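You operate a simulated robot arm through the tools that you are given. There is no shell and no other tool. Be economical: measure what you need, move in short steps, check, and stop when the job is done.

The job below is to be done with a simulated robot arm. You get a single attempt, and the scene is never put back.

Task
Power the coiler up, zero the counter and coil the rope on Slow.
Fine: put the brake back on when Done lights.

It is judged by the outcome, as a careful person would: the job done as asked, and still so three seconds after it is handed in. It fails if anything else is knocked over, pushed out of place, dropped, spilled or broken.

Robot
A 7-joint arm with a two-finger parallel gripper, fixed in place. Base frame: the origin is at the foot of the arm, x ahead of it, y to its left, z up; the work surface is at about z = 0.84. Lengths are in m, angles in rad, forces in N, time in s.
With the tool pointing down near the work surface it reaches from about 0.3 to 0.7 m from the base axis. Its first joint turns from -1.152 to 1.152 rad. Payload 1.57 kg.
Tool frame: the origin (TCP) lies between the finger pads and is the grasp point; the fingertips stand 0.03 m ahead of it; z points along the fingers, y is the line along which they close. The gripper opens to 0.11 m. The fingers are 0.024 m wide and 0.012 m thick; the gripper's body (0.048 by 0.112 m) begins 0.078 m behind the TCP.
Orientation is that of the tool frame in the base frame, as a unit quaternion [x, y, z, w]. With the fingers straight down and closing along the base's y, the tool's x points along the base's -x, its y along +y and its z along -z.

Tools
- The arm moves only by the tool servo_tool. Its argument "targets" is one flat list of numbers, 7 for each row, row after row: the shift along the tool's x, y, z in units of 500 mm (1.0 is 500 mm), then the turn, a rotation vector about the tool's x, y, z in units of 120 degrees (1.0 is 120 degrees), then the opening, from 0 (shut) to 1 (fully open). In form: [x, y, z, wx, wy, wz, claw, x, y, z, wx, wy, wz, claw, ...]. A call has 1 to 10 rows; each row is the pose to reach, as a shift and turn from the pose commanded when the call began, along the tool's axes at that moment. A call with a number of a shift or a turn outside -1 to 1 is refused whole. Rows are played at 5 a second. More than 0.05 m and 0.15 rad between two rows, or a gripper value outside its range, and nothing of the call is played. Where a pose cannot be reached the arm comes as near as it can. A force on the tool above 90 N (or 10 N above the force at the start of the call, whichever is more), or a blocked arm, ends the call early, and 0.2 s more pass. Each finger travels about 0.108 m/s and halts on what it meets, pressing with about 27 N; the grip force reading is that of the motor and also rises with nothing between the fingers. The clock runs only during rows and for 0.2 s after the last one: add rows that repeat a pose to give the fingers time. The reply holds the time, the measured pose of the TCP, the force on the tool along the base axes, the opening and the grip force, in the units named above and with some noise, with the torque about the TCP (base axes, N m) and any sound that the robot's microphone picked up.
- Cameras (640 x 400 px; columns grow to the right, rows downward): "scene" is fixed at [0.1668, -0.3897, 1.4101]; the picture's right is [0.78, -0.63, 0.00], its down [-0.33, -0.40, -0.85] and it looks along [0.54, 0.66, -0.52] (base axes); focal length 323 px, centre (320, 200). "wrist" rides on the gripper at [0.07, 0.016, -0.141] in the tool frame; the picture's right is [-0.23, 0.97, 0.00], its down [-0.86, -0.20, -0.48] and it looks along [-0.47, -0.11, 0.88] (tool axes); focal length 222 px, centre (320, 200). There is no depth. A picture from a camera that has moved, and an enlarged one, comes with that camera's place and axes in the base frame and with its lens.
- get_image(camera): a new picture of that camera. It takes no simulated time.
- inspect(camera, box): a new picture of the part [left, top, right, bottom] of that camera's present view, enlarged. It takes no simulated time.
- close_job(): hands the job in; it is judged then, once.

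Go step by step. Nothing tells you positions but the pictures and the camera data: compare them with the known pose of the tool, close in by small moves and look again before you grip or let go. The budget is 120 turns and 76 pictures, counting those below and the enlarged ones. Unless the task says otherwise, let go and move clear before handing in, and close with one line.

The tools are called after "Call:" as a command line: name --argument value ..., lists and objects as JSON in quotes. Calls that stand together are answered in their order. servo_tool: Moves the arm, as the interface text tells. Its arguments: {"type":"object","properties":{"targets":{"type":"array","items":{"type":"number"}}},"required":["targets"]} The other tools are called the same way: get_image (camera) takes a picture; inspect (camera, box) takes an enlarged picture of a part of a camera's view; close_job () hands the job in.

At the start:

```text
time: 0.0
tcp_pos: [0.413, 0.1421, 1.2317]
ee_rot: [0.0, 1.0, -0.001, 0.0]
wrist_force: [-0.4, -0.3, 1.0]
ft_torque: [-0.01, 0.01, 0.0]
width: 0.1101
finger_force: 0.0
```

scene: 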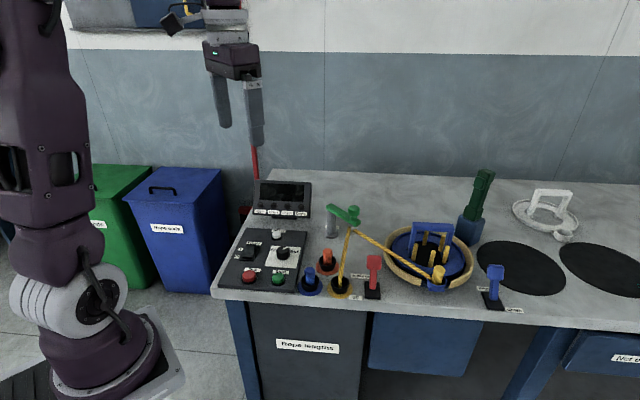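
wrist: 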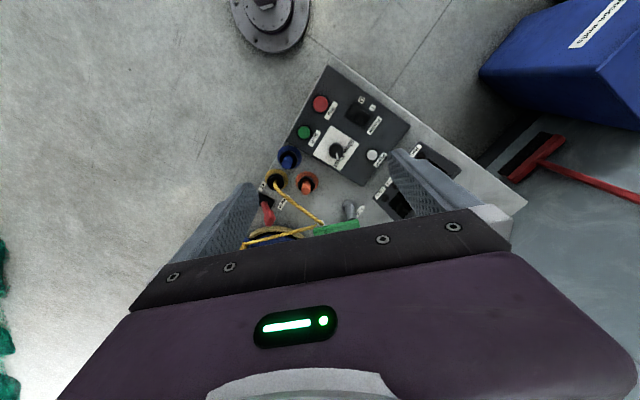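

I see a control panel with buttons and a knob, plus several levers; I'll enlarge both views to read labels.

Call:
inspect --camera "scene" --box '[210, 170, 370, 300]'

Call:
inspect --camera "scene" --box '[320, 170, 540, 320]'

Call:
inspect --camera "wrist" --box '[240, 60, 440, 250]'

```text
3.08 times, centred on (290, 235) of scene
camera zoom: at [0.1668, -0.3897, 1.4101], right [0.78, -0.63, 0.0], down [-0.33, -0.4, -0.85], along [0.54, 0.66, -0.52], focal length 993 px, centre (412, 92)
```

zoom: 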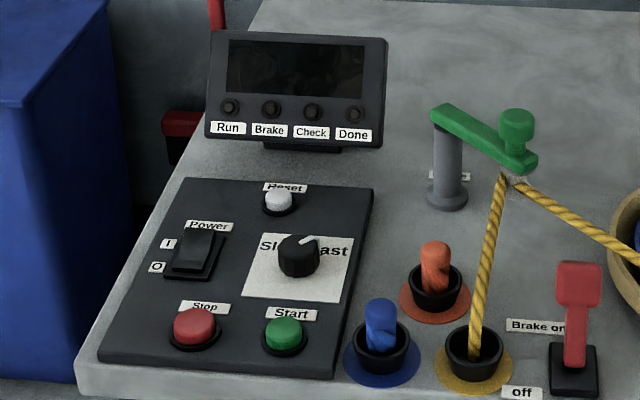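

```text
2.67 times, centred on (430, 245) of scene
camera zoom: at [0.1668, -0.3897, 1.4101], right [0.78, -0.63, 0.0], down [-0.33, -0.4, -0.85], along [0.54, 0.66, -0.52], focal length 860 px, centre (27, 80)
```

zoom: 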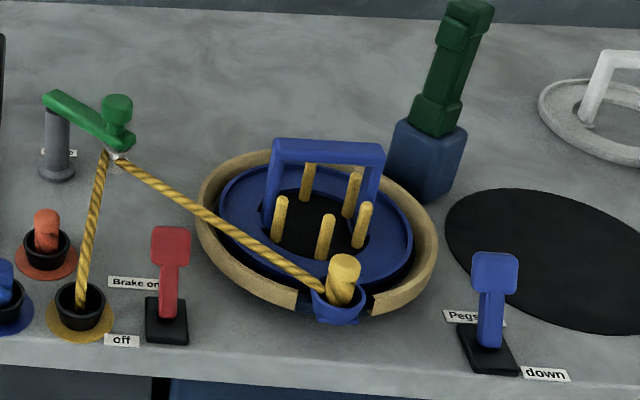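

```text
2.11 times, centred on (340, 155) of wrist
camera zoom: at [0.3419, 0.1568, 1.3738], right [0.23, 0.97, 0.0], down [0.86, -0.2, 0.48], along [0.47, -0.11, -0.88], focal length 468 px, centre (278, 295)
```

zoom: 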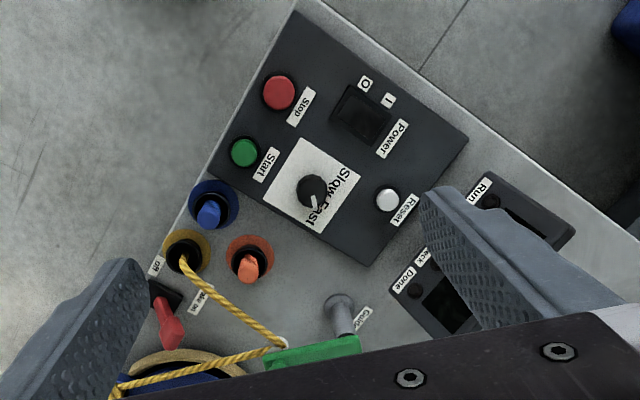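

The panel has Power, Reset, a Slow/Fast knob, Stop and Start, centred around (0.46, 0.16). The brake lever is near (0.6, -0.05). I'll close the gripper and come lower over the panel for a closer look.

Call:
servo_tool --targets '[0, 0, 0.1, 0, 0, 0, 0.7, 0, 0, 0.2, 0, 0, 0, 0.4, 0, 0, 0.3, 0, 0, 0, 0.1, 0, 0, 0.4, 0, 0, 0, 0, 0, 0, 0.4, 0, 0, 0, 0]'

Call:
get_image --camera "wrist"

Call:
get_image --camera "scene"

```text
time: 1.2
tcp_pos: [0.4132, 0.1395, 1.0314]
ee_rot: [0.0, 1.0, 0.001, 0.0]
wrist_force: [-0.5, 0.6, -0.5]
ft_torque: [-0.01, 0.0, -0.01]
width: 0.0
finger_force: 21.5
```

```text
70 pictures are left
camera wrist: at [0.3425, 0.1559, 1.1736], right [0.23, 0.97, 0.0], down [0.86, -0.2, 0.48], along [0.47, -0.11, -0.88], focal length 222 px, centre (320, 200)
```

wrist: 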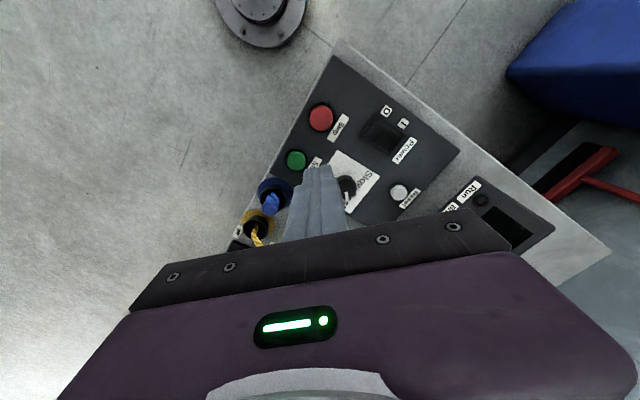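

```text
69 pictures are left
```

scene: 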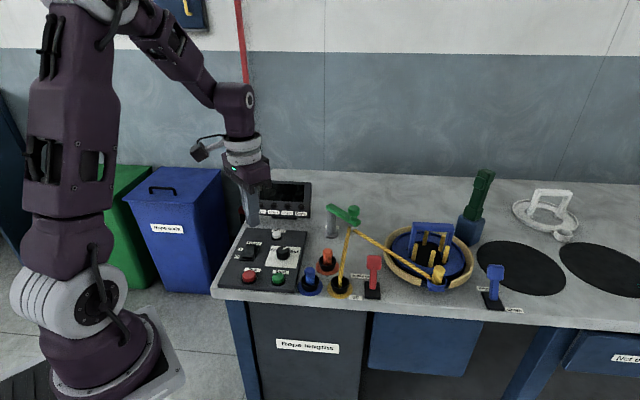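

Call:
inspect --camera "wrist" --box '[270, 80, 470, 220]'

Call:
inspect --camera "scene" --box '[220, 215, 310, 295]'

Call:
inspect --camera "scene" --box '[320, 240, 410, 305]'

```text
2.86 times, centred on (370, 150) of wrist
camera zoom: at [0.3425, 0.1559, 1.1736], right [0.23, 0.97, 0.0], down [0.86, -0.2, 0.48], along [0.47, -0.11, -0.88], focal length 635 px, centre (177, 343)
```

zoom: 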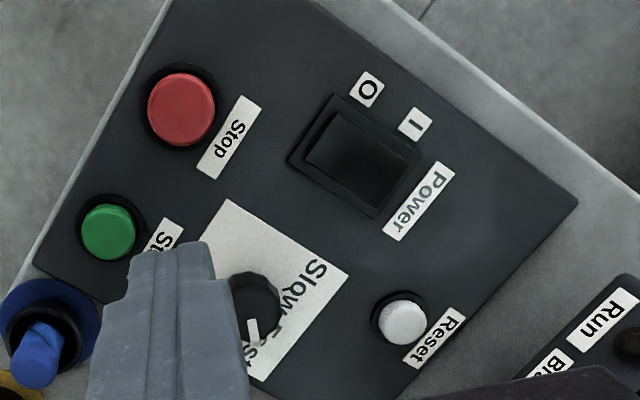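

```text
5.00 times, centred on (265, 255) of scene
camera zoom: at [0.1668, -0.3897, 1.4101], right [0.78, -0.63, 0.0], down [-0.33, -0.4, -0.85], along [0.54, 0.66, -0.52], focal length 1613 px, centre (595, -75)
```

zoom: 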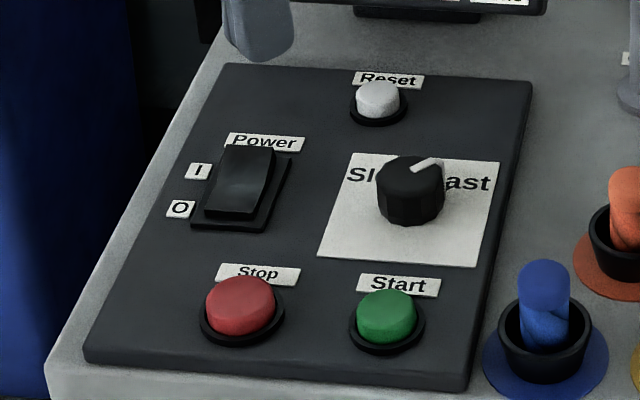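

```text
6.15 times, centred on (365, 272) of scene
camera zoom: at [0.1668, -0.3897, 1.4101], right [0.78, -0.63, 0.0], down [-0.33, -0.4, -0.85], along [0.54, 0.66, -0.52], focal length 1986 px, centre (43, -246)
```

zoom: 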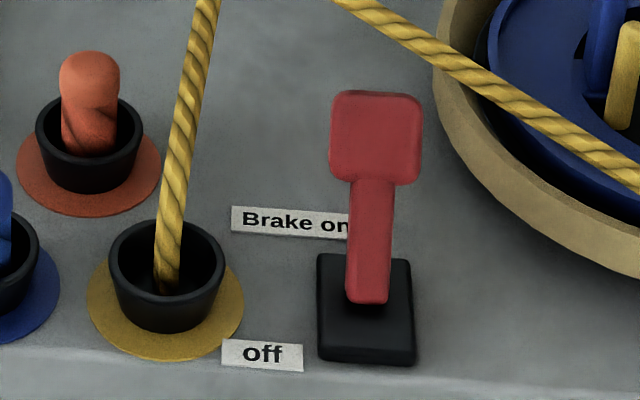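

Both views agree on these positions:
- Start: (0.4385, 0.098, 0.86)
- Stop: (0.389, 0.147)
- Reset: (0.5255, 0.241)
- Knob: (0.495, 0.163), pointing at Fast
- Power rocker: (0.430, 0.224), with its I end toward Reset

I'll hover over the I end of the rocker first.

Call:
servo_tool --targets '[-0.02, 0.065, 0.06, 0, 0, 0, 0, -0.04, 0.13, 0.12, 0, 0, 0, 0, -0.056, 0.191, 0.17, 0, 0, 0, 0, -0.056, 0.191, 0.23, 0, 0, 0, 0, -0.056, 0.191, 0.23, 0, 0, 0, 0]'

Call:
get_image --camera "wrist"

Call:
inspect --camera "scene" --box '[220, 205, 310, 295]'

```text
time: 2.4
tcp_pos: [0.4398, 0.2375, 0.9154]
ee_rot: [0.0, 1.0, 0.0, 0.0]
wrist_force: [0.8, 0.0, -0.2]
ft_torque: [0.02, 0.0, -0.03]
width: 0.0001
finger_force: 21.5
```

```text
65 pictures are left
camera wrist: at [0.3701, 0.2528, 1.0586], right [0.23, 0.97, 0.0], down [0.85, -0.2, 0.48], along [0.47, -0.11, -0.88], focal length 222 px, centre (320, 200)
```

wrist: 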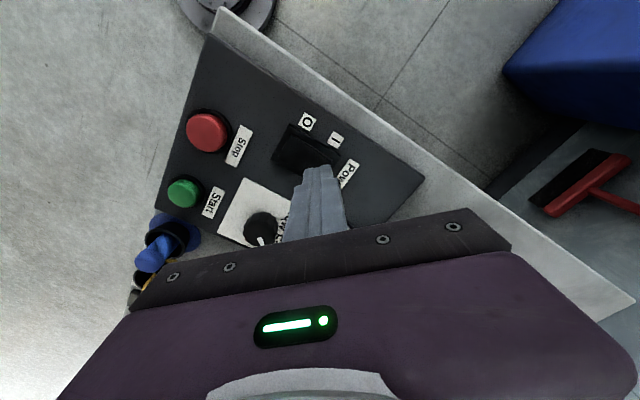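

```text
4.44 times, centred on (265, 250) of scene
camera zoom: at [0.1668, -0.3897, 1.4101], right [0.78, -0.63, 0.0], down [-0.33, -0.4, -0.85], along [0.54, 0.66, -0.52], focal length 1434 px, centre (564, -22)
```

zoom: 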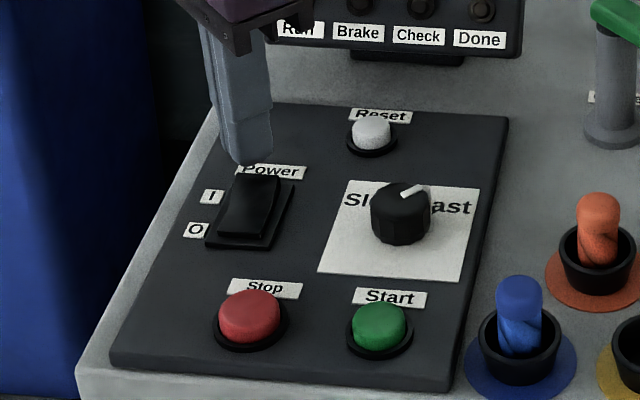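

The tip is about 2 cm above the I end, so I'll press down gently in small steps.

Call:
servo_tool --targets '[0, 0, 0.03, 0, 0, 0, 0, 0, 0, 0.044, 0, 0, 0, 0, 0, 0, 0.054, 0, 0, 0, 0]'

Call:
inspect --camera "scene" --box '[220, 175, 320, 275]'

```text
time: 3.3
tcp_pos: [0.4406, 0.2383, 0.8949]
ee_rot: [-0.002, 1.0, 0.002, 0.003]
wrist_force: [-9.0, -5.6, 25.0]
ft_torque: [-0.41, 0.56, -0.04]
width: 0.0
finger_force: 21.4
stopped in row 3: the force on the tool passed its limit at 95 N (the readings are from after the stop); the commanded pose is now the measured one
```

```text
4.00 times, centred on (270, 225) of scene
camera zoom: at [0.1662, -0.39, 1.4101], right [0.78, -0.63, 0.0], down [-0.33, -0.4, -0.85], along [0.54, 0.66, -0.52], focal length 1291 px, centre (520, 100)
```

zoom: 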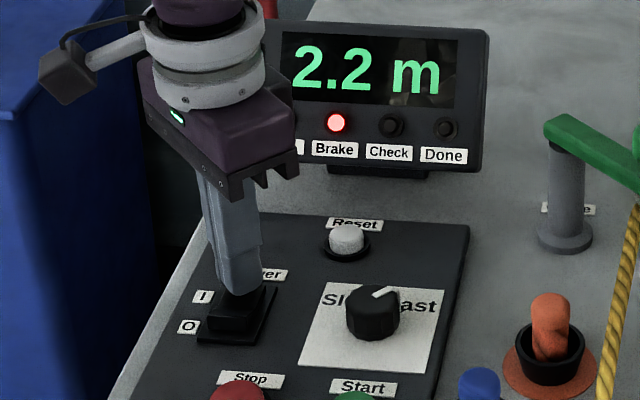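

The power is on: the counter reads 2.2 m and the Brake lamp is lit. Next I'll lift and move over Reset.

Call:
servo_tool --targets '[0, 0, -0.07, 0, 0, 0, 0, -0.08, 0.002, -0.07, 0, 0, 0, 0, -0.17, 0.005, -0.06, 0, 0, 0, 0, -0.17, 0.005, -0.04, 0, 0, 0, 0, -0.17, 0.005, -0.04, 0, 0, 0, 0]'

Call:
inspect --camera "scene" --box '[220, 175, 320, 275]'

Call:
inspect --camera "wrist" --box '[200, 100, 420, 240]'

```text
time: 4.5
tcp_pos: [0.5278, 0.2419, 0.9129]
ee_rot: [-0.002, 1.0, 0.002, 0.003]
wrist_force: [0.8, 0.3, 0.7]
ft_torque: [-0.03, -0.01, 0.0]
width: 0.0001
finger_force: 21.5
```

```text
4.00 times, centred on (270, 225) of scene
camera zoom: at [0.1668, -0.3897, 1.4101], right [0.78, -0.63, 0.0], down [-0.33, -0.4, -0.85], along [0.54, 0.66, -0.52], focal length 1291 px, centre (520, 100)
```

zoom: 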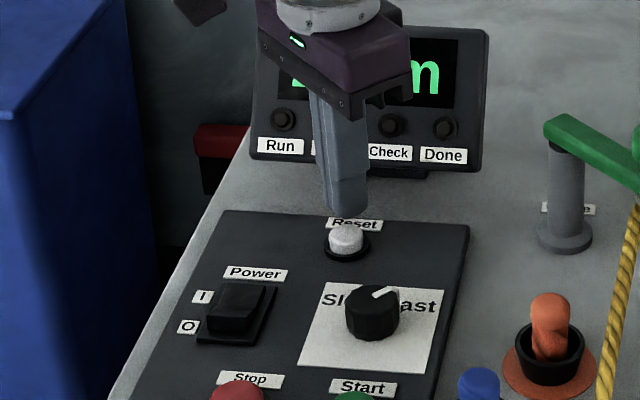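

```text
2.86 times, centred on (310, 170) of wrist
camera zoom: at [0.4559, 0.2555, 1.0559], right [0.23, 0.97, 0.01], down [0.85, -0.2, 0.48], along [0.47, -0.1, -0.88], focal length 635 px, centre (349, 286)
```

zoom: 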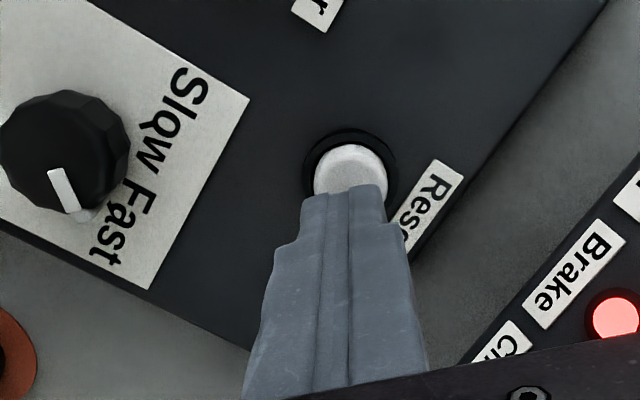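

Call:
servo_tool --targets '[0.004, 0, 0.03, 0, 0, 0, 0, 0.004, 0, 0.046, 0, 0, 0, 0, 0.004, 0, 0.054, 0, 0, 0, 0]'

Call:
inspect --camera "scene" --box '[220, 175, 320, 275]'

```text
time: 5.3
tcp_pos: [0.5254, 0.2408, 0.8866]
ee_rot: [-0.001, 1.0, 0.002, 0.002]
wrist_force: [-4.9, -3.5, 15.7]
ft_torque: [-0.06, 0.15, -0.05]
width: 0.0
finger_force: 21.2
heard: click
```

```text
4.00 times, centred on (270, 225) of scene
camera zoom: at [0.1664, -0.3899, 1.4101], right [0.78, -0.63, 0.0], down [-0.33, -0.4, -0.85], along [0.54, 0.66, -0.52], focal length 1291 px, centre (520, 100)
```

zoom: 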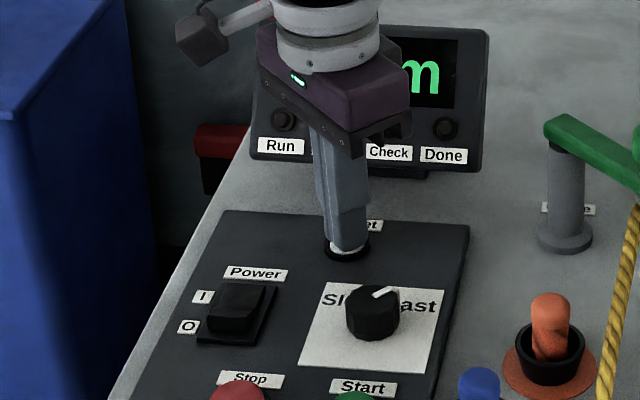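

Reset clicked. I'll lift and move above the knob with the gripper open, pre-turned 45° clockwise, and check the counter.

Call:
servo_tool --targets '[0, 0, -0.08, 0, 0, 0, 0, 0.01, -0.03, -0.12, 0, 0, 0.0625, 0.2, 0.02, -0.06, -0.12, 0, 0, 0.125, 0.4, 0.04, -0.11, -0.12, 0, 0, 0.1875, 0.55, 0.061, -0.156, -0.12, 0, 0, 0.25, 0.55, 0.061, -0.156, -0.12, 0, 0, 0.3125, 0.55, 0.061, -0.156, -0.12, 0, 0, 0.375, 0.55, 0.061, -0.156, -0.12, 0, 0, 0.375, 0.55]'

Call:
get_image --camera "wrist"

Call:
inspect --camera "scene" --box '[220, 175, 320, 275]'

```text
time: 7.1
tcp_pos: [0.4939, 0.1633, 0.9468]
ee_rot: [0.383, 0.924, 0.003, 0.003]
wrist_force: [0.5, 0.3, -0.1]
ft_torque: [0.03, -0.01, 0.04]
width: 0.0605
finger_force: 0.1
```

```text
59 pictures are left
camera wrist: at [0.4548, 0.222, 1.0883], right [0.85, 0.53, 0.01], down [0.46, -0.75, 0.48], along [0.26, -0.4, -0.88], focal length 222 px, centre (320, 200)
```

wrist: 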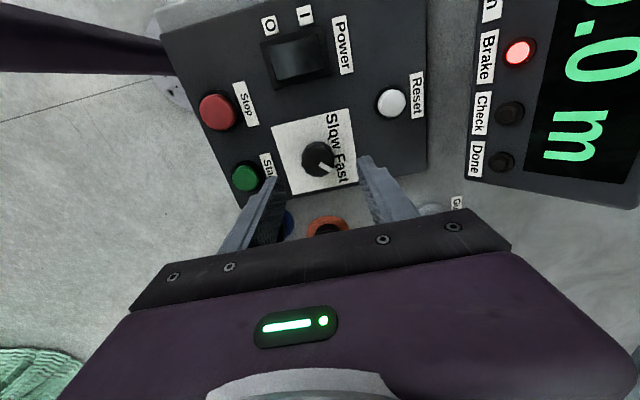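

```text
4.00 times, centred on (270, 225) of scene
camera zoom: at [0.1668, -0.3897, 1.4101], right [0.78, -0.63, 0.0], down [-0.33, -0.4, -0.85], along [0.54, 0.66, -0.52], focal length 1291 px, centre (520, 100)
```

zoom: 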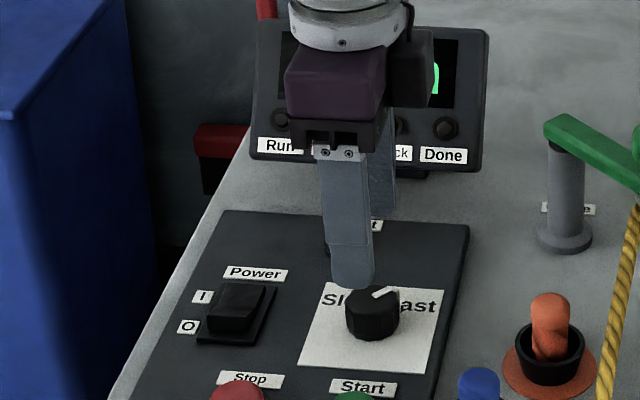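

The counter reads 0.0 m, and the gripper straddles the knob as planned. I'll descend and grip it.

Call:
servo_tool --targets '[0, 0, 0.06, 0, 0, 0, 0.55, 0, 0, 0.1, 0, 0, 0, 0.55, 0, 0, 0.116, 0, 0, 0, 0.55, 0, 0, 0.116, 0, 0, 0, 0.55]'

Call:
inspect --camera "scene" --box '[240, 205, 330, 285]'

Call:
inspect --camera "wrist" --box '[200, 60, 440, 220]'

```text
time: 8.1
tcp_pos: [0.4955, 0.1628, 0.8875]
ee_rot: [0.382, 0.924, 0.003, 0.002]
wrist_force: [-0.3, 0.8, -0.4]
ft_torque: [0.02, 0.0, -0.03]
width: 0.0602
finger_force: 0.0
```

```text
5.00 times, centred on (285, 245) of scene
camera zoom: at [0.1668, -0.3897, 1.4101], right [0.78, -0.63, 0.0], down [-0.33, -0.4, -0.85], along [0.54, 0.66, -0.52], focal length 1613 px, centre (495, -25)
```

zoom: 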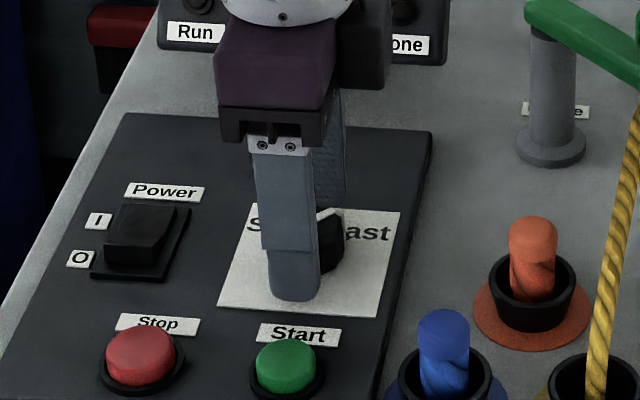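

```text
2.50 times, centred on (320, 140) of wrist
camera zoom: at [0.4553, 0.2223, 1.0305], right [0.85, 0.53, 0.01], down [0.46, -0.75, 0.48], along [0.26, -0.4, -0.88], focal length 555 px, centre (320, 350)
```

zoom: 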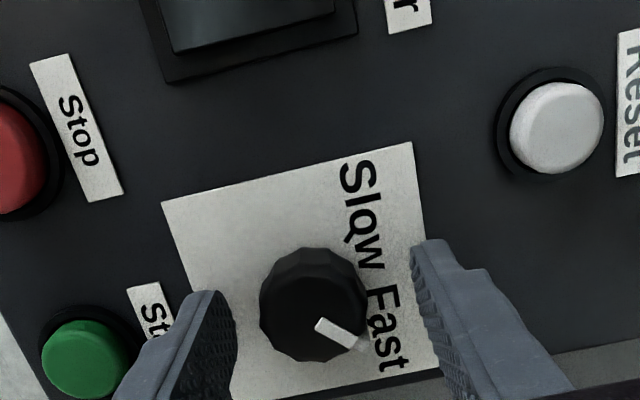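

Call:
servo_tool --targets '[0, 0, 0, 0, 0, 0, 0.3, 0, 0, 0, 0, 0, 0, 0.15, 0, 0, 0, 0, 0, 0, 0.15]'

```text
time: 8.9
tcp_pos: [0.4933, 0.1624, 0.8879]
ee_rot: [0.382, 0.924, 0.001, 0.0]
wrist_force: [-15.4, -16.2, 4.7]
ft_torque: [-0.38, 0.72, 0.02]
width: 0.0337
finger_force: 41.2
```

The knob is gripped (33.7 mm). I'll ease off the side load and turn it counter-clockwise toward Slow.

Call:
servo_tool --targets '[0, -0.002, 0, 0, 0, -0.06, 0.15, 0, -0.002, 0, 0, 0, -0.12, 0.15, 0, -0.002, 0, 0, 0, -0.18, 0.15, 0, -0.002, 0, 0, 0, -0.25, 0.15, 0, -0.002, 0, 0, 0, -0.32, 0.15, 0, -0.002, 0, 0, 0, -0.39, 0.15, 0, -0.002, 0, 0, 0, -0.46, 0.15, 0, -0.002, 0, 0, 0, -0.53, 0.15, 0, -0.002, 0, 0, 0, -0.6, 0.15, 0, -0.002, 0, 0, 0, -0.67, 0.15]'

Call:
get_image --camera "wrist"

```text
time: 11.1
tcp_pos: [0.4926, 0.1607, 0.8878]
ee_rot: [-0.306, 0.952, 0.0, 0.0]
wrist_force: [-13.7, -21.8, -8.1]
ft_torque: [-0.92, 0.82, 0.05]
width: 0.0335
finger_force: 41.5
```

```text
55 pictures are left
camera wrist: at [0.426, 0.1322, 1.0303], right [-0.38, 0.92, 0.0], down [0.81, 0.33, 0.48], along [0.44, 0.18, -0.88], focal length 222 px, centre (320, 200)
```

wrist: 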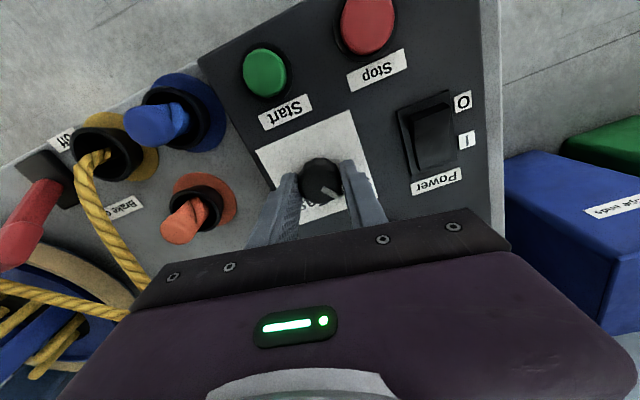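

The pointer is now nearly along +y, toward Slow. I'll finish the last 10° and look.

Call:
servo_tool --targets '[0, 0, 0, 0, 0, -0.04, 0.15, 0, 0, 0, 0, 0, -0.08, 0.15, 0, 0, 0, 0, 0, -0.08, 0.15]'

Call:
inspect --camera "wrist" --box '[220, 110, 420, 235]'

Call:
inspect --camera "scene" --box '[240, 205, 330, 285]'

```text
time: 11.9
tcp_pos: [0.4939, 0.1609, 0.8868]
ee_rot: [-0.384, 0.923, 0.001, 0.001]
wrist_force: [-13.1, -22.9, -8.4]
ft_torque: [-0.82, 0.57, -0.1]
width: 0.0337
finger_force: 41.5
```

```text
3.20 times, centred on (320, 172) of wrist
camera zoom: at [0.4317, 0.1218, 1.0302], right [-0.53, 0.85, 0.0], down [0.74, 0.46, 0.48], along [0.41, 0.25, -0.88], focal length 711 px, centre (320, 288)
```

zoom: 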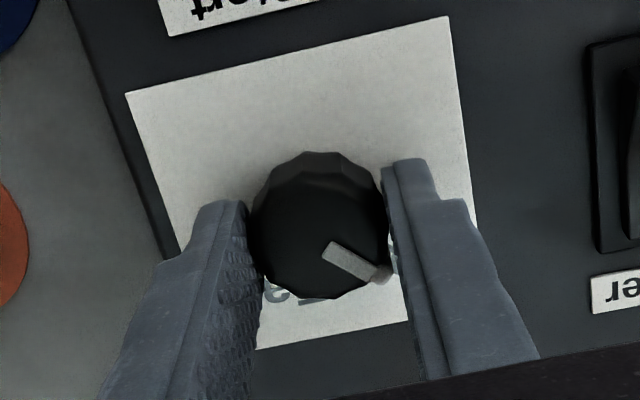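

```text
5.00 times, centred on (285, 245) of scene
camera zoom: at [0.1667, -0.3902, 1.41], right [0.78, -0.63, 0.0], down [-0.33, -0.4, -0.85], along [0.54, 0.66, -0.52], focal length 1613 px, centre (495, -25)
```

zoom: 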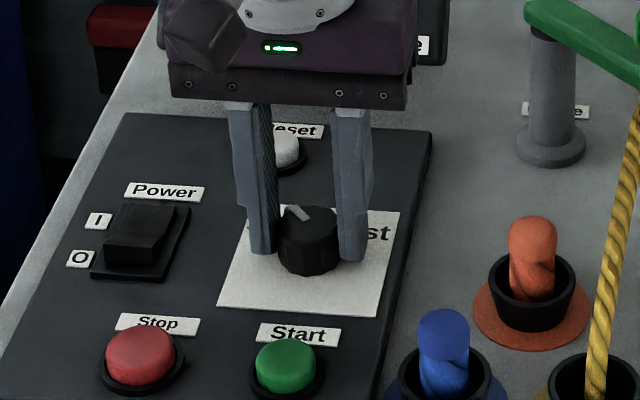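

The knob now points to Slow. I'll release it, rise, and move aside to look at the brake lever.

Call:
servo_tool --targets '[0, 0, 0, 0, 0, 0, 0.5, 0, 0, 0, 0, 0, 0, 0.5, 0, 0, -0.08, 0, 0, 0, 0.5, 0, 0, -0.16, 0, 0, 0, 0.5, 0.04, -0.06, -0.22, 0, 0, 0, 0.3, 0.08, -0.12, -0.28, 0, 0, 0, 0, 0.12, -0.19, -0.28, 0, 0, 0, 0, 0.148, -0.25, -0.28, 0, 0, 0, 0, 0.148, -0.25, -0.28, 0, 0, 0, 0]'

Call:
get_image --camera "wrist"

Call:
get_image --camera "scene"

```text
time: 13.9
tcp_pos: [0.5299, 0.0206, 1.0278]
ee_rot: [-0.384, 0.923, 0.001, 0.003]
wrist_force: [-0.1, -0.8, -0.5]
ft_torque: [-0.03, -0.01, -0.01]
width: 0.0
finger_force: 21.8
```

```text
52 pictures are left
camera wrist: at [0.4671, -0.0188, 1.1697], right [-0.53, 0.85, 0.0], down [0.74, 0.46, 0.48], along [0.41, 0.26, -0.87], focal length 222 px, centre (320, 200)
```

wrist: 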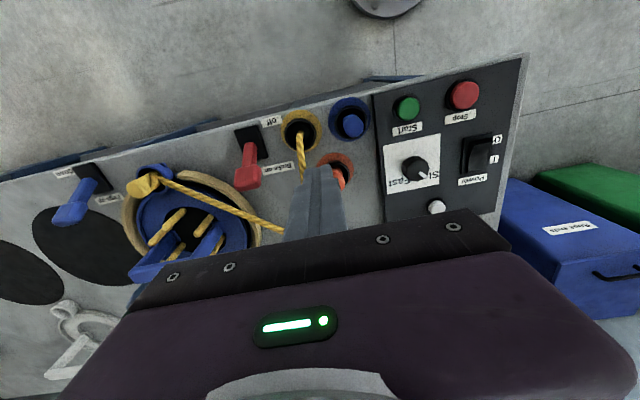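

```text
51 pictures are left
```

scene: 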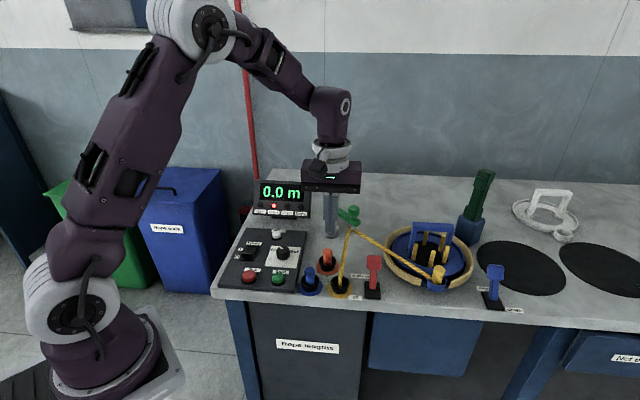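

Call:
inspect --camera "wrist" --box '[120, 90, 320, 230]'

Call:
inspect --camera "scene" --box '[250, 175, 320, 225]'

```text
2.86 times, centred on (220, 160) of wrist
camera zoom: at [0.4671, -0.0188, 1.1697], right [-0.53, 0.85, 0.0], down [0.74, 0.46, 0.48], along [0.41, 0.26, -0.87], focal length 635 px, centre (606, 314)
```

zoom: 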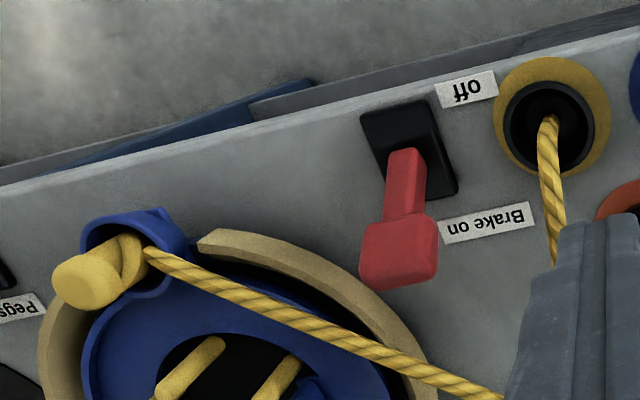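

```text
8.00 times, centred on (285, 200) of scene
camera zoom: at [0.1668, -0.3897, 1.4101], right [0.78, -0.63, 0.0], down [-0.33, -0.4, -0.85], along [0.54, 0.66, -0.52], focal length 2581 px, centre (600, 200)
```

zoom: 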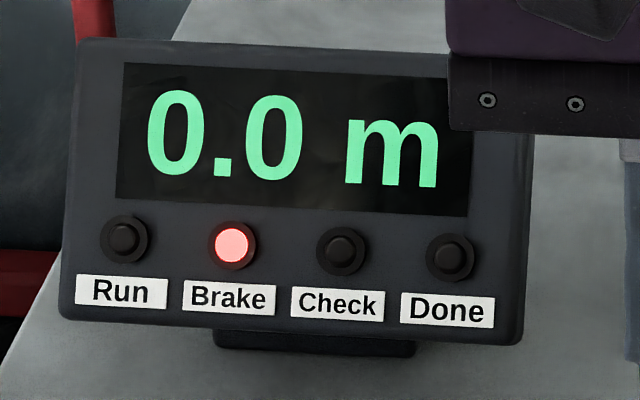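

The brake lever leans toward "on". Its pivot is about (0.59, -0.06) and its handle about (0.619, -0.035, 0.90). The rope passes close behind it, so I'll pinch the handle from the sides rather than push from behind.

Call:
servo_tool --targets '[-0.01, -0.06, 0, 0, 0, 0, 0.2, -0.02, -0.12, 0, 0, 0, 0, 0.4, -0.04, -0.19, 0.04, 0, 0, 0, 0.55, -0.047, -0.202, 0.1, 0, 0, 0, 0.55, -0.047, -0.202, 0.12, 0, 0, 0, 0.55, -0.047, -0.202, 0.12, 0, 0, 0, 0.55]'

Call:
inspect --camera "wrist" --box '[200, 80, 440, 230]'

Call:
inspect --camera "scene" --box '[320, 215, 430, 305]'

```text
time: 15.3
tcp_pos: [0.6183, -0.0338, 0.9679]
ee_rot: [-0.384, 0.923, 0.001, 0.003]
wrist_force: [-0.5, 0.1, 1.2]
ft_torque: [0.02, 0.02, 0.01]
width: 0.0606
finger_force: 0.0
```

```text
2.67 times, centred on (320, 155) of wrist
camera zoom: at [0.5564, -0.0731, 1.1101], right [-0.53, 0.85, 0.0], down [0.74, 0.46, 0.48], along [0.41, 0.26, -0.87], focal length 592 px, centre (320, 320)
```

zoom: 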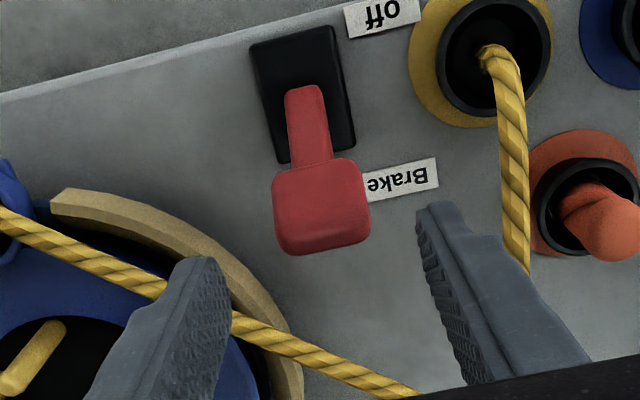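

```text
4.44 times, centred on (375, 260) of scene
camera zoom: at [0.1668, -0.3897, 1.4101], right [0.78, -0.63, 0.0], down [-0.33, -0.4, -0.85], along [0.54, 0.66, -0.52], focal length 1434 px, centre (76, -67)
```

zoom: 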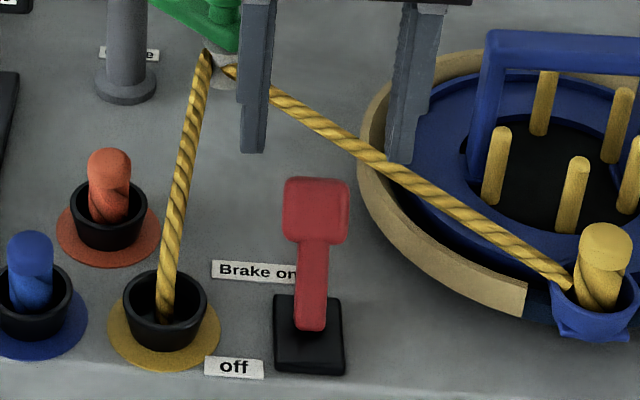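

The fingers straddle the handle laterally, and the rope has about 2 cm of clearance. I'll descend and pinch the handle.

Call:
servo_tool --targets '[0.008, 0, 0.05, 0, 0, 0, 0.55, 0.008, 0, 0.1, 0, 0, 0, 0.55, 0.008, 0, 0.12, 0, 0, 0, 0.55, 0.008, 0, 0.12, 0, 0, 0, 0.55]'

Call:
inspect --camera "wrist" --box '[200, 80, 440, 230]'

Call:
inspect --camera "scene" --box '[320, 215, 430, 305]'

```text
time: 16.3
tcp_pos: [0.615, -0.0354, 0.9078]
ee_rot: [-0.384, 0.923, 0.001, 0.004]
wrist_force: [0.5, 0.1, -0.9]
ft_torque: [-0.01, -0.02, -0.04]
width: 0.0604
finger_force: 0.1
```

```text
2.67 times, centred on (320, 155) of wrist
camera zoom: at [0.5538, -0.0755, 1.0503], right [-0.53, 0.85, 0.0], down [0.74, 0.46, 0.48], along [0.41, 0.26, -0.87], focal length 592 px, centre (320, 320)
```

zoom: 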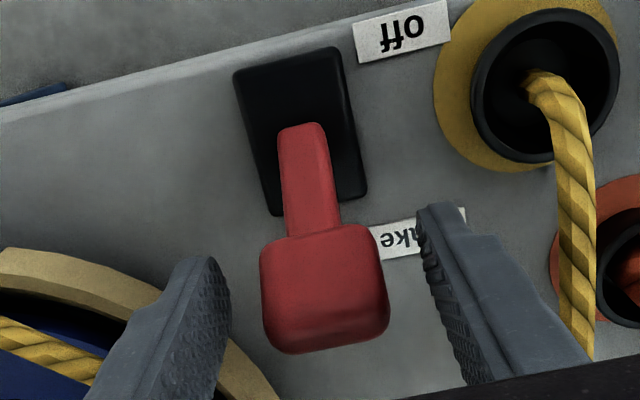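

```text
4.44 times, centred on (375, 260) of scene
camera zoom: at [0.1668, -0.3897, 1.4101], right [0.78, -0.63, 0.0], down [-0.33, -0.4, -0.85], along [0.54, 0.66, -0.52], focal length 1434 px, centre (76, -67)
```

zoom: 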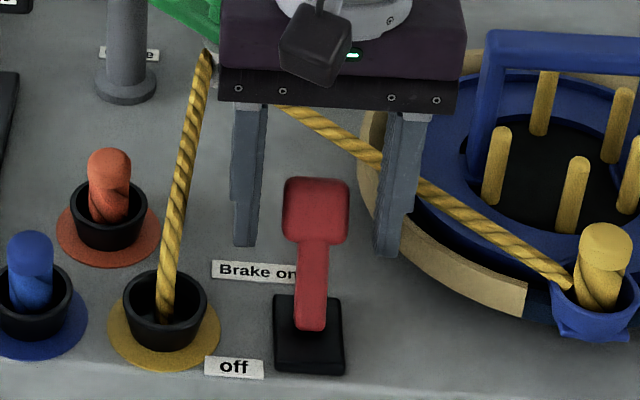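

Call:
servo_tool --targets '[0, 0, 0, 0, 0, 0, 0.35, 0, 0, 0, 0, 0, 0, 0.2, 0, 0, 0, 0, 0, 0, 0.2]'

```text
time: 17.1
tcp_pos: [0.6158, -0.035, 0.9083]
ee_rot: [-0.383, 0.924, 0.001, 0.003]
wrist_force: [-7.6, 6.3, 0.8]
ft_torque: [0.15, 0.15, -0.08]
width: 0.0337
finger_force: 42.0
```

The handle is held. I'll swing it along an arc toward "off" (front).

Call:
servo_tool --targets '[0.017, 0, -0.008, 0, 0, 0, 0.2, 0.034, 0, -0.015, 0, 0, 0, 0.2, 0.053, 0, -0.019, 0, 0, 0, 0.2, 0.072, 0, -0.02, 0, 0, 0, 0.2, 0.091, 0, -0.019, 0, 0, 0, 0.2, 0.11, 0, -0.015, 0, 0, 0, 0.2, 0.127, 0, -0.008, 0, 0, 0, 0.2, 0.144, 0, 0, 0, 0, 0, 0.2]'

Call:
get_image --camera "scene"

Call:
inspect --camera "wrist" --box '[200, 80, 440, 230]'

```text
time: 18.9
tcp_pos: [0.5656, -0.0874, 0.9072]
ee_rot: [-0.383, 0.924, 0.001, 0.003]
wrist_force: [-9.7, 10.9, -0.9]
ft_torque: [0.13, -0.16, 0.12]
width: 0.0348
finger_force: 7.3
```

```text
44 pictures are left
```

scene: 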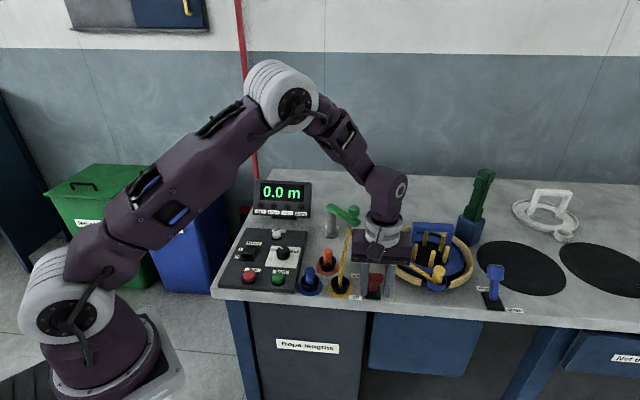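

```text
2.67 times, centred on (320, 155) of wrist
camera zoom: at [0.502, -0.1268, 1.049], right [-0.53, 0.85, 0.0], down [0.74, 0.46, 0.48], along [0.41, 0.26, -0.88], focal length 592 px, centre (320, 320)
```

zoom: 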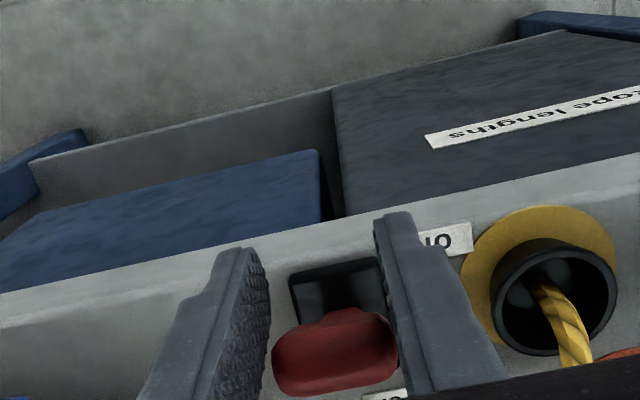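

Call:
inspect --camera "scene" --box '[250, 175, 320, 225]'

Call:
inspect --camera "scene" --box '[330, 225, 430, 310]'

```text
8.00 times, centred on (285, 200) of scene
camera zoom: at [0.1666, -0.3894, 1.4103], right [0.78, -0.63, 0.0], down [-0.33, -0.4, -0.85], along [0.54, 0.66, -0.52], focal length 2581 px, centre (600, 200)
```

zoom: 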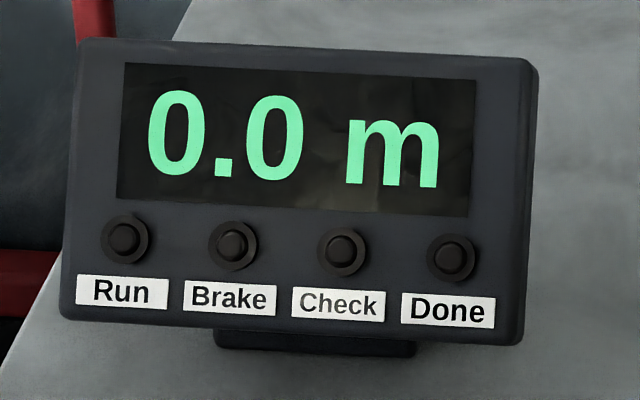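

```text
4.71 times, centred on (380, 268) of scene
camera zoom: at [0.1666, -0.3894, 1.4103], right [0.78, -0.63, 0.0], down [-0.33, -0.4, -0.85], along [0.54, 0.66, -0.52], focal length 1518 px, centre (38, -118)
```

zoom: 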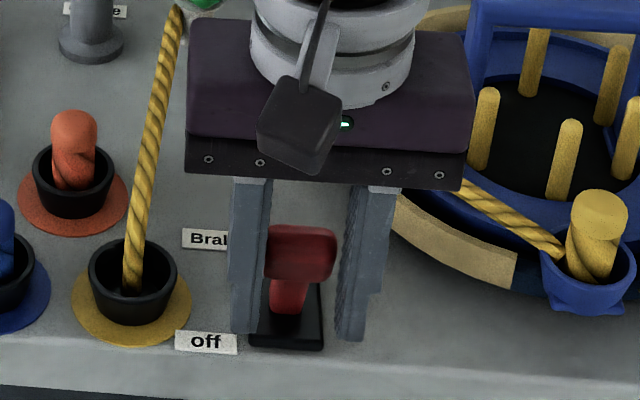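

The Brake lamp has gone out. I'll let go, rise clear and see where the lever rests.

Call:
servo_tool --targets '[0, 0, 0, 0, 0, 0, 0.55, 0, 0, 0, 0, 0, 0, 0.55, 0, 0, -0.08, 0, 0, 0, 0.55, 0, 0, -0.16, 0, 0, 0, 0.55, 0, 0, -0.2, 0, 0, 0, 0.55]'

Call:
inspect --camera "scene" --box '[330, 225, 430, 310]'

Call:
inspect --camera "wrist" --box '[200, 80, 440, 230]'

```text
time: 20.1
tcp_pos: [0.5649, -0.0876, 1.0088]
ee_rot: [-0.384, 0.923, 0.001, 0.003]
wrist_force: [-0.3, 0.2, 0.3]
ft_torque: [-0.01, 0.03, 0.0]
width: 0.0604
finger_force: 0.0
```

```text
4.71 times, centred on (380, 268) of scene
camera zoom: at [0.1668, -0.3897, 1.4101], right [0.78, -0.63, 0.0], down [-0.33, -0.4, -0.85], along [0.54, 0.66, -0.52], focal length 1518 px, centre (38, -118)
```

zoom: 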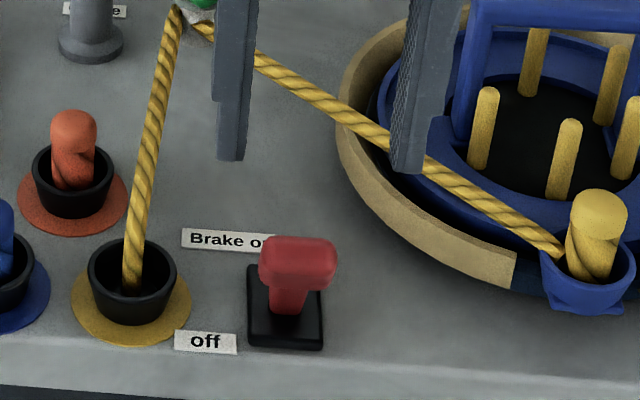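

```text
2.67 times, centred on (320, 155) of wrist
camera zoom: at [0.502, -0.127, 1.1495], right [-0.53, 0.85, 0.0], down [0.74, 0.46, 0.48], along [0.41, 0.26, -0.87], focal length 592 px, centre (320, 320)
```

zoom: 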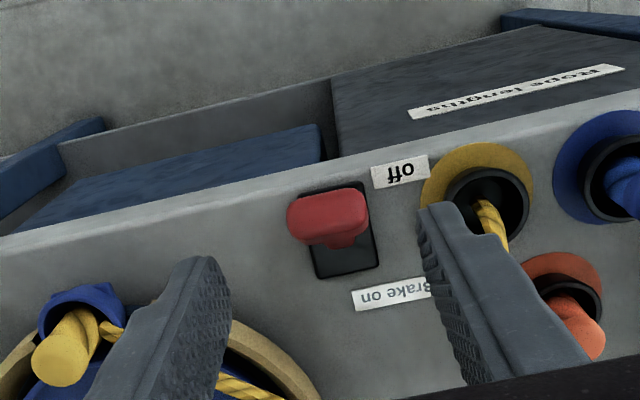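

The brake is off. I'll close the gripper and move above Start.

Call:
servo_tool --targets '[-0.016, 0.08, 0, 0, 0, 0, 0.3, -0.032, 0.17, 0, 0, 0, 0, 0.1, -0.048, 0.26, 0, 0, 0, 0, 0, -0.066, 0.35, 0.03, 0, 0, 0, 0, -0.084, 0.441, 0.07, 0, 0, 0, 0, -0.084, 0.441, 0.15, 0, 0, 0, 0, -0.084, 0.441, 0.19, 0, 0, 0, 0, -0.084, 0.441, 0.19, 0, 0, 0, 0]'

Call:
inspect --camera "wrist" --box '[200, 80, 440, 230]'

Call:
get_image --camera "scene"

```text
refused: row 5 steps farther than a row can; nothing moved
```

```text
2.67 times, centred on (320, 155) of wrist
camera zoom: at [0.502, -0.127, 1.1495], right [-0.53, 0.85, 0.0], down [0.74, 0.46, 0.48], along [0.41, 0.26, -0.87], focal length 592 px, centre (320, 320)
```

zoom: 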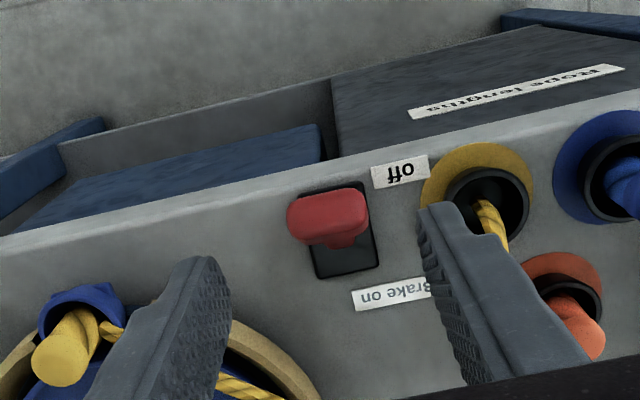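

```text
37 pictures are left
```

scene: 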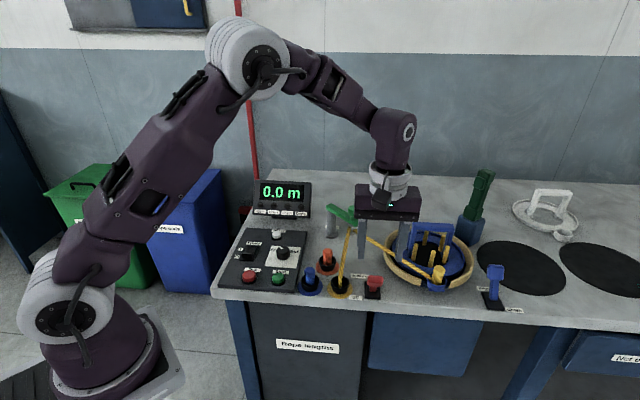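

The call was refused because one step was slightly too long, so nothing moved. I'll resend it with smaller steps.

Call:
servo_tool --targets '[-0.016, 0.08, 0, 0, 0, 0, 0.3, -0.032, 0.17, 0, 0, 0, 0, 0.1, -0.048, 0.26, 0, 0, 0, 0, 0, -0.066, 0.34, 0.02, 0, 0, 0, 0, -0.08, 0.41, 0.06, 0, 0, 0, 0, -0.084, 0.441, 0.13, 0, 0, 0, 0, -0.084, 0.441, 0.19, 0, 0, 0, 0, -0.084, 0.441, 0.19, 0, 0, 0, 0]'

Call:
inspect --camera "wrist" --box '[200, 80, 440, 230]'

Call:
inspect --camera "scene" --box '[230, 175, 350, 300]'

```text
time: 21.9
tcp_pos: [0.4395, 0.0994, 0.9121]
ee_rot: [-0.384, 0.923, 0.001, 0.004]
wrist_force: [0.1, -0.5, 0.0]
ft_torque: [-0.01, 0.01, 0.0]
width: 0.0
finger_force: 20.5
```

```text
2.67 times, centred on (320, 155) of wrist
camera zoom: at [0.3765, 0.0594, 1.0546], right [-0.53, 0.85, 0.0], down [0.74, 0.46, 0.48], along [0.41, 0.26, -0.88], focal length 592 px, centre (320, 320)
```

zoom: 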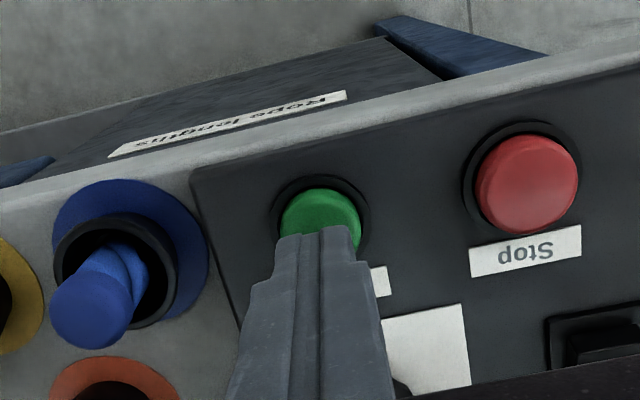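

```text
3.20 times, centred on (290, 238) of scene
camera zoom: at [0.1668, -0.3897, 1.4101], right [0.78, -0.63, 0.0], down [-0.33, -0.4, -0.85], along [0.54, 0.66, -0.52], focal length 1033 px, centre (416, 80)
```

zoom: 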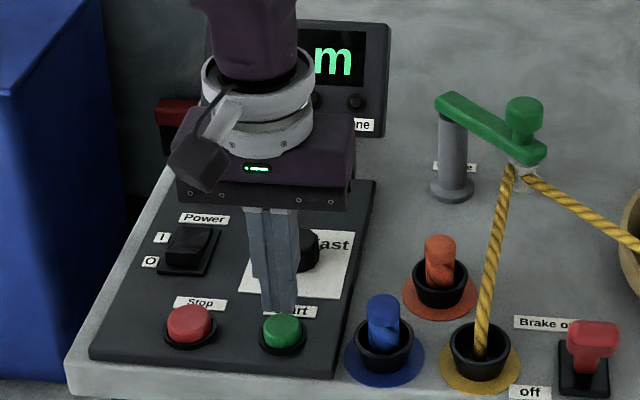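

The tip is over Start, so I'll press it and lift straight off.

Call:
servo_tool --targets '[0.003, 0, 0.03, 0, 0, 0, 0, 0.003, 0, 0.046, 0, 0, 0, 0, 0.003, 0, 0.054, 0, 0, 0, 0, 0.003, 0, 0.02, 0, 0, 0, 0, 0.003, 0, -0.06, 0, 0, 0, 0]'

Call:
get_image --camera "scene"

```text
time: 23.1
tcp_pos: [0.4378, 0.0983, 0.943]
ee_rot: [-0.384, 0.923, 0.0, 0.004]
wrist_force: [-1.1, -0.2, -0.1]
ft_torque: [-0.01, 0.01, -0.01]
width: 0.0001
finger_force: 21.6
heard: click
```

```text
34 pictures are left
```

scene: 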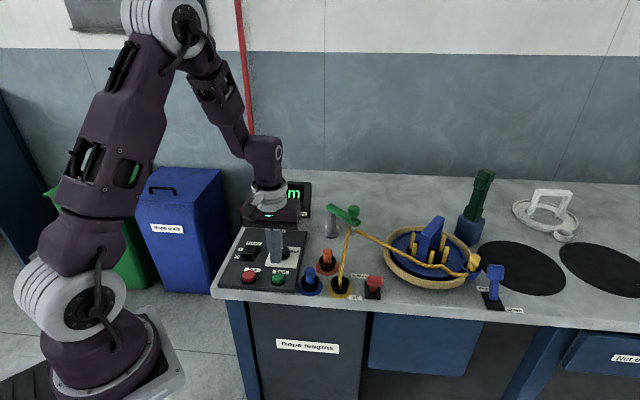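

The reel has started turning. I'll rise and wait above the brake lever with the gripper open, watching the display.

Call:
servo_tool --targets '[0.01, -0.03, -0.07, 0, 0, 0, 0, 0.02, -0.11, -0.1, 0, 0, 0, 0, 0.03, -0.2, -0.1, 0, 0, 0, 0, 0.04, -0.29, -0.1, 0, 0, 0, 0.2, 0.055, -0.37, -0.1, 0, 0, 0, 0.4, 0.066, -0.44, -0.1, 0, 0, 0, 0.55, 0.066, -0.44, -0.1, 0, 0, 0, 0.55]'

Call:
get_image --camera "scene"

```text
time: 24.7
tcp_pos: [0.5687, -0.0828, 0.9926]
ee_rot: [-0.384, 0.923, 0.0, 0.004]
wrist_force: [-0.3, 0.3, 0.2]
ft_torque: [0.0, -0.04, 0.0]
width: 0.0605
finger_force: 0.1
```

```text
33 pictures are left
```

scene: 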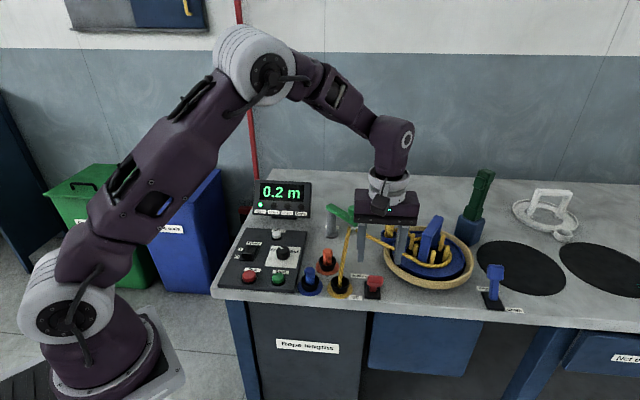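

Call:
servo_tool --targets '[0, 0, 0, 0, 0, 0, 0.55, 0, 0, 0, 0, 0, 0, 0.55, 0, 0, 0, 0, 0, 0, 0.55, 0, 0, 0, 0, 0, 0, 0.55, 0, 0, 0, 0, 0, 0, 0.55]'

Call:
inspect --camera "scene" --box '[250, 175, 480, 305]'

```text
time: 25.9
tcp_pos: [0.5692, -0.0804, 0.9923]
ee_rot: [-0.383, 0.924, 0.0, 0.004]
wrist_force: [0.0, -0.9, -0.4]
ft_torque: [-0.02, -0.04, 0.02]
width: 0.0605
finger_force: 0.1
```

```text
2.78 times, centred on (365, 240) of scene
camera zoom: at [0.1668, -0.3897, 1.4101], right [0.78, -0.63, 0.0], down [-0.33, -0.4, -0.85], along [0.54, 0.66, -0.52], focal length 898 px, centre (195, 89)
```

zoom: 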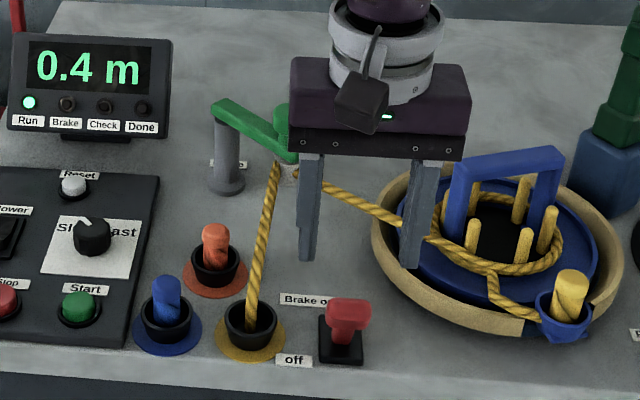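

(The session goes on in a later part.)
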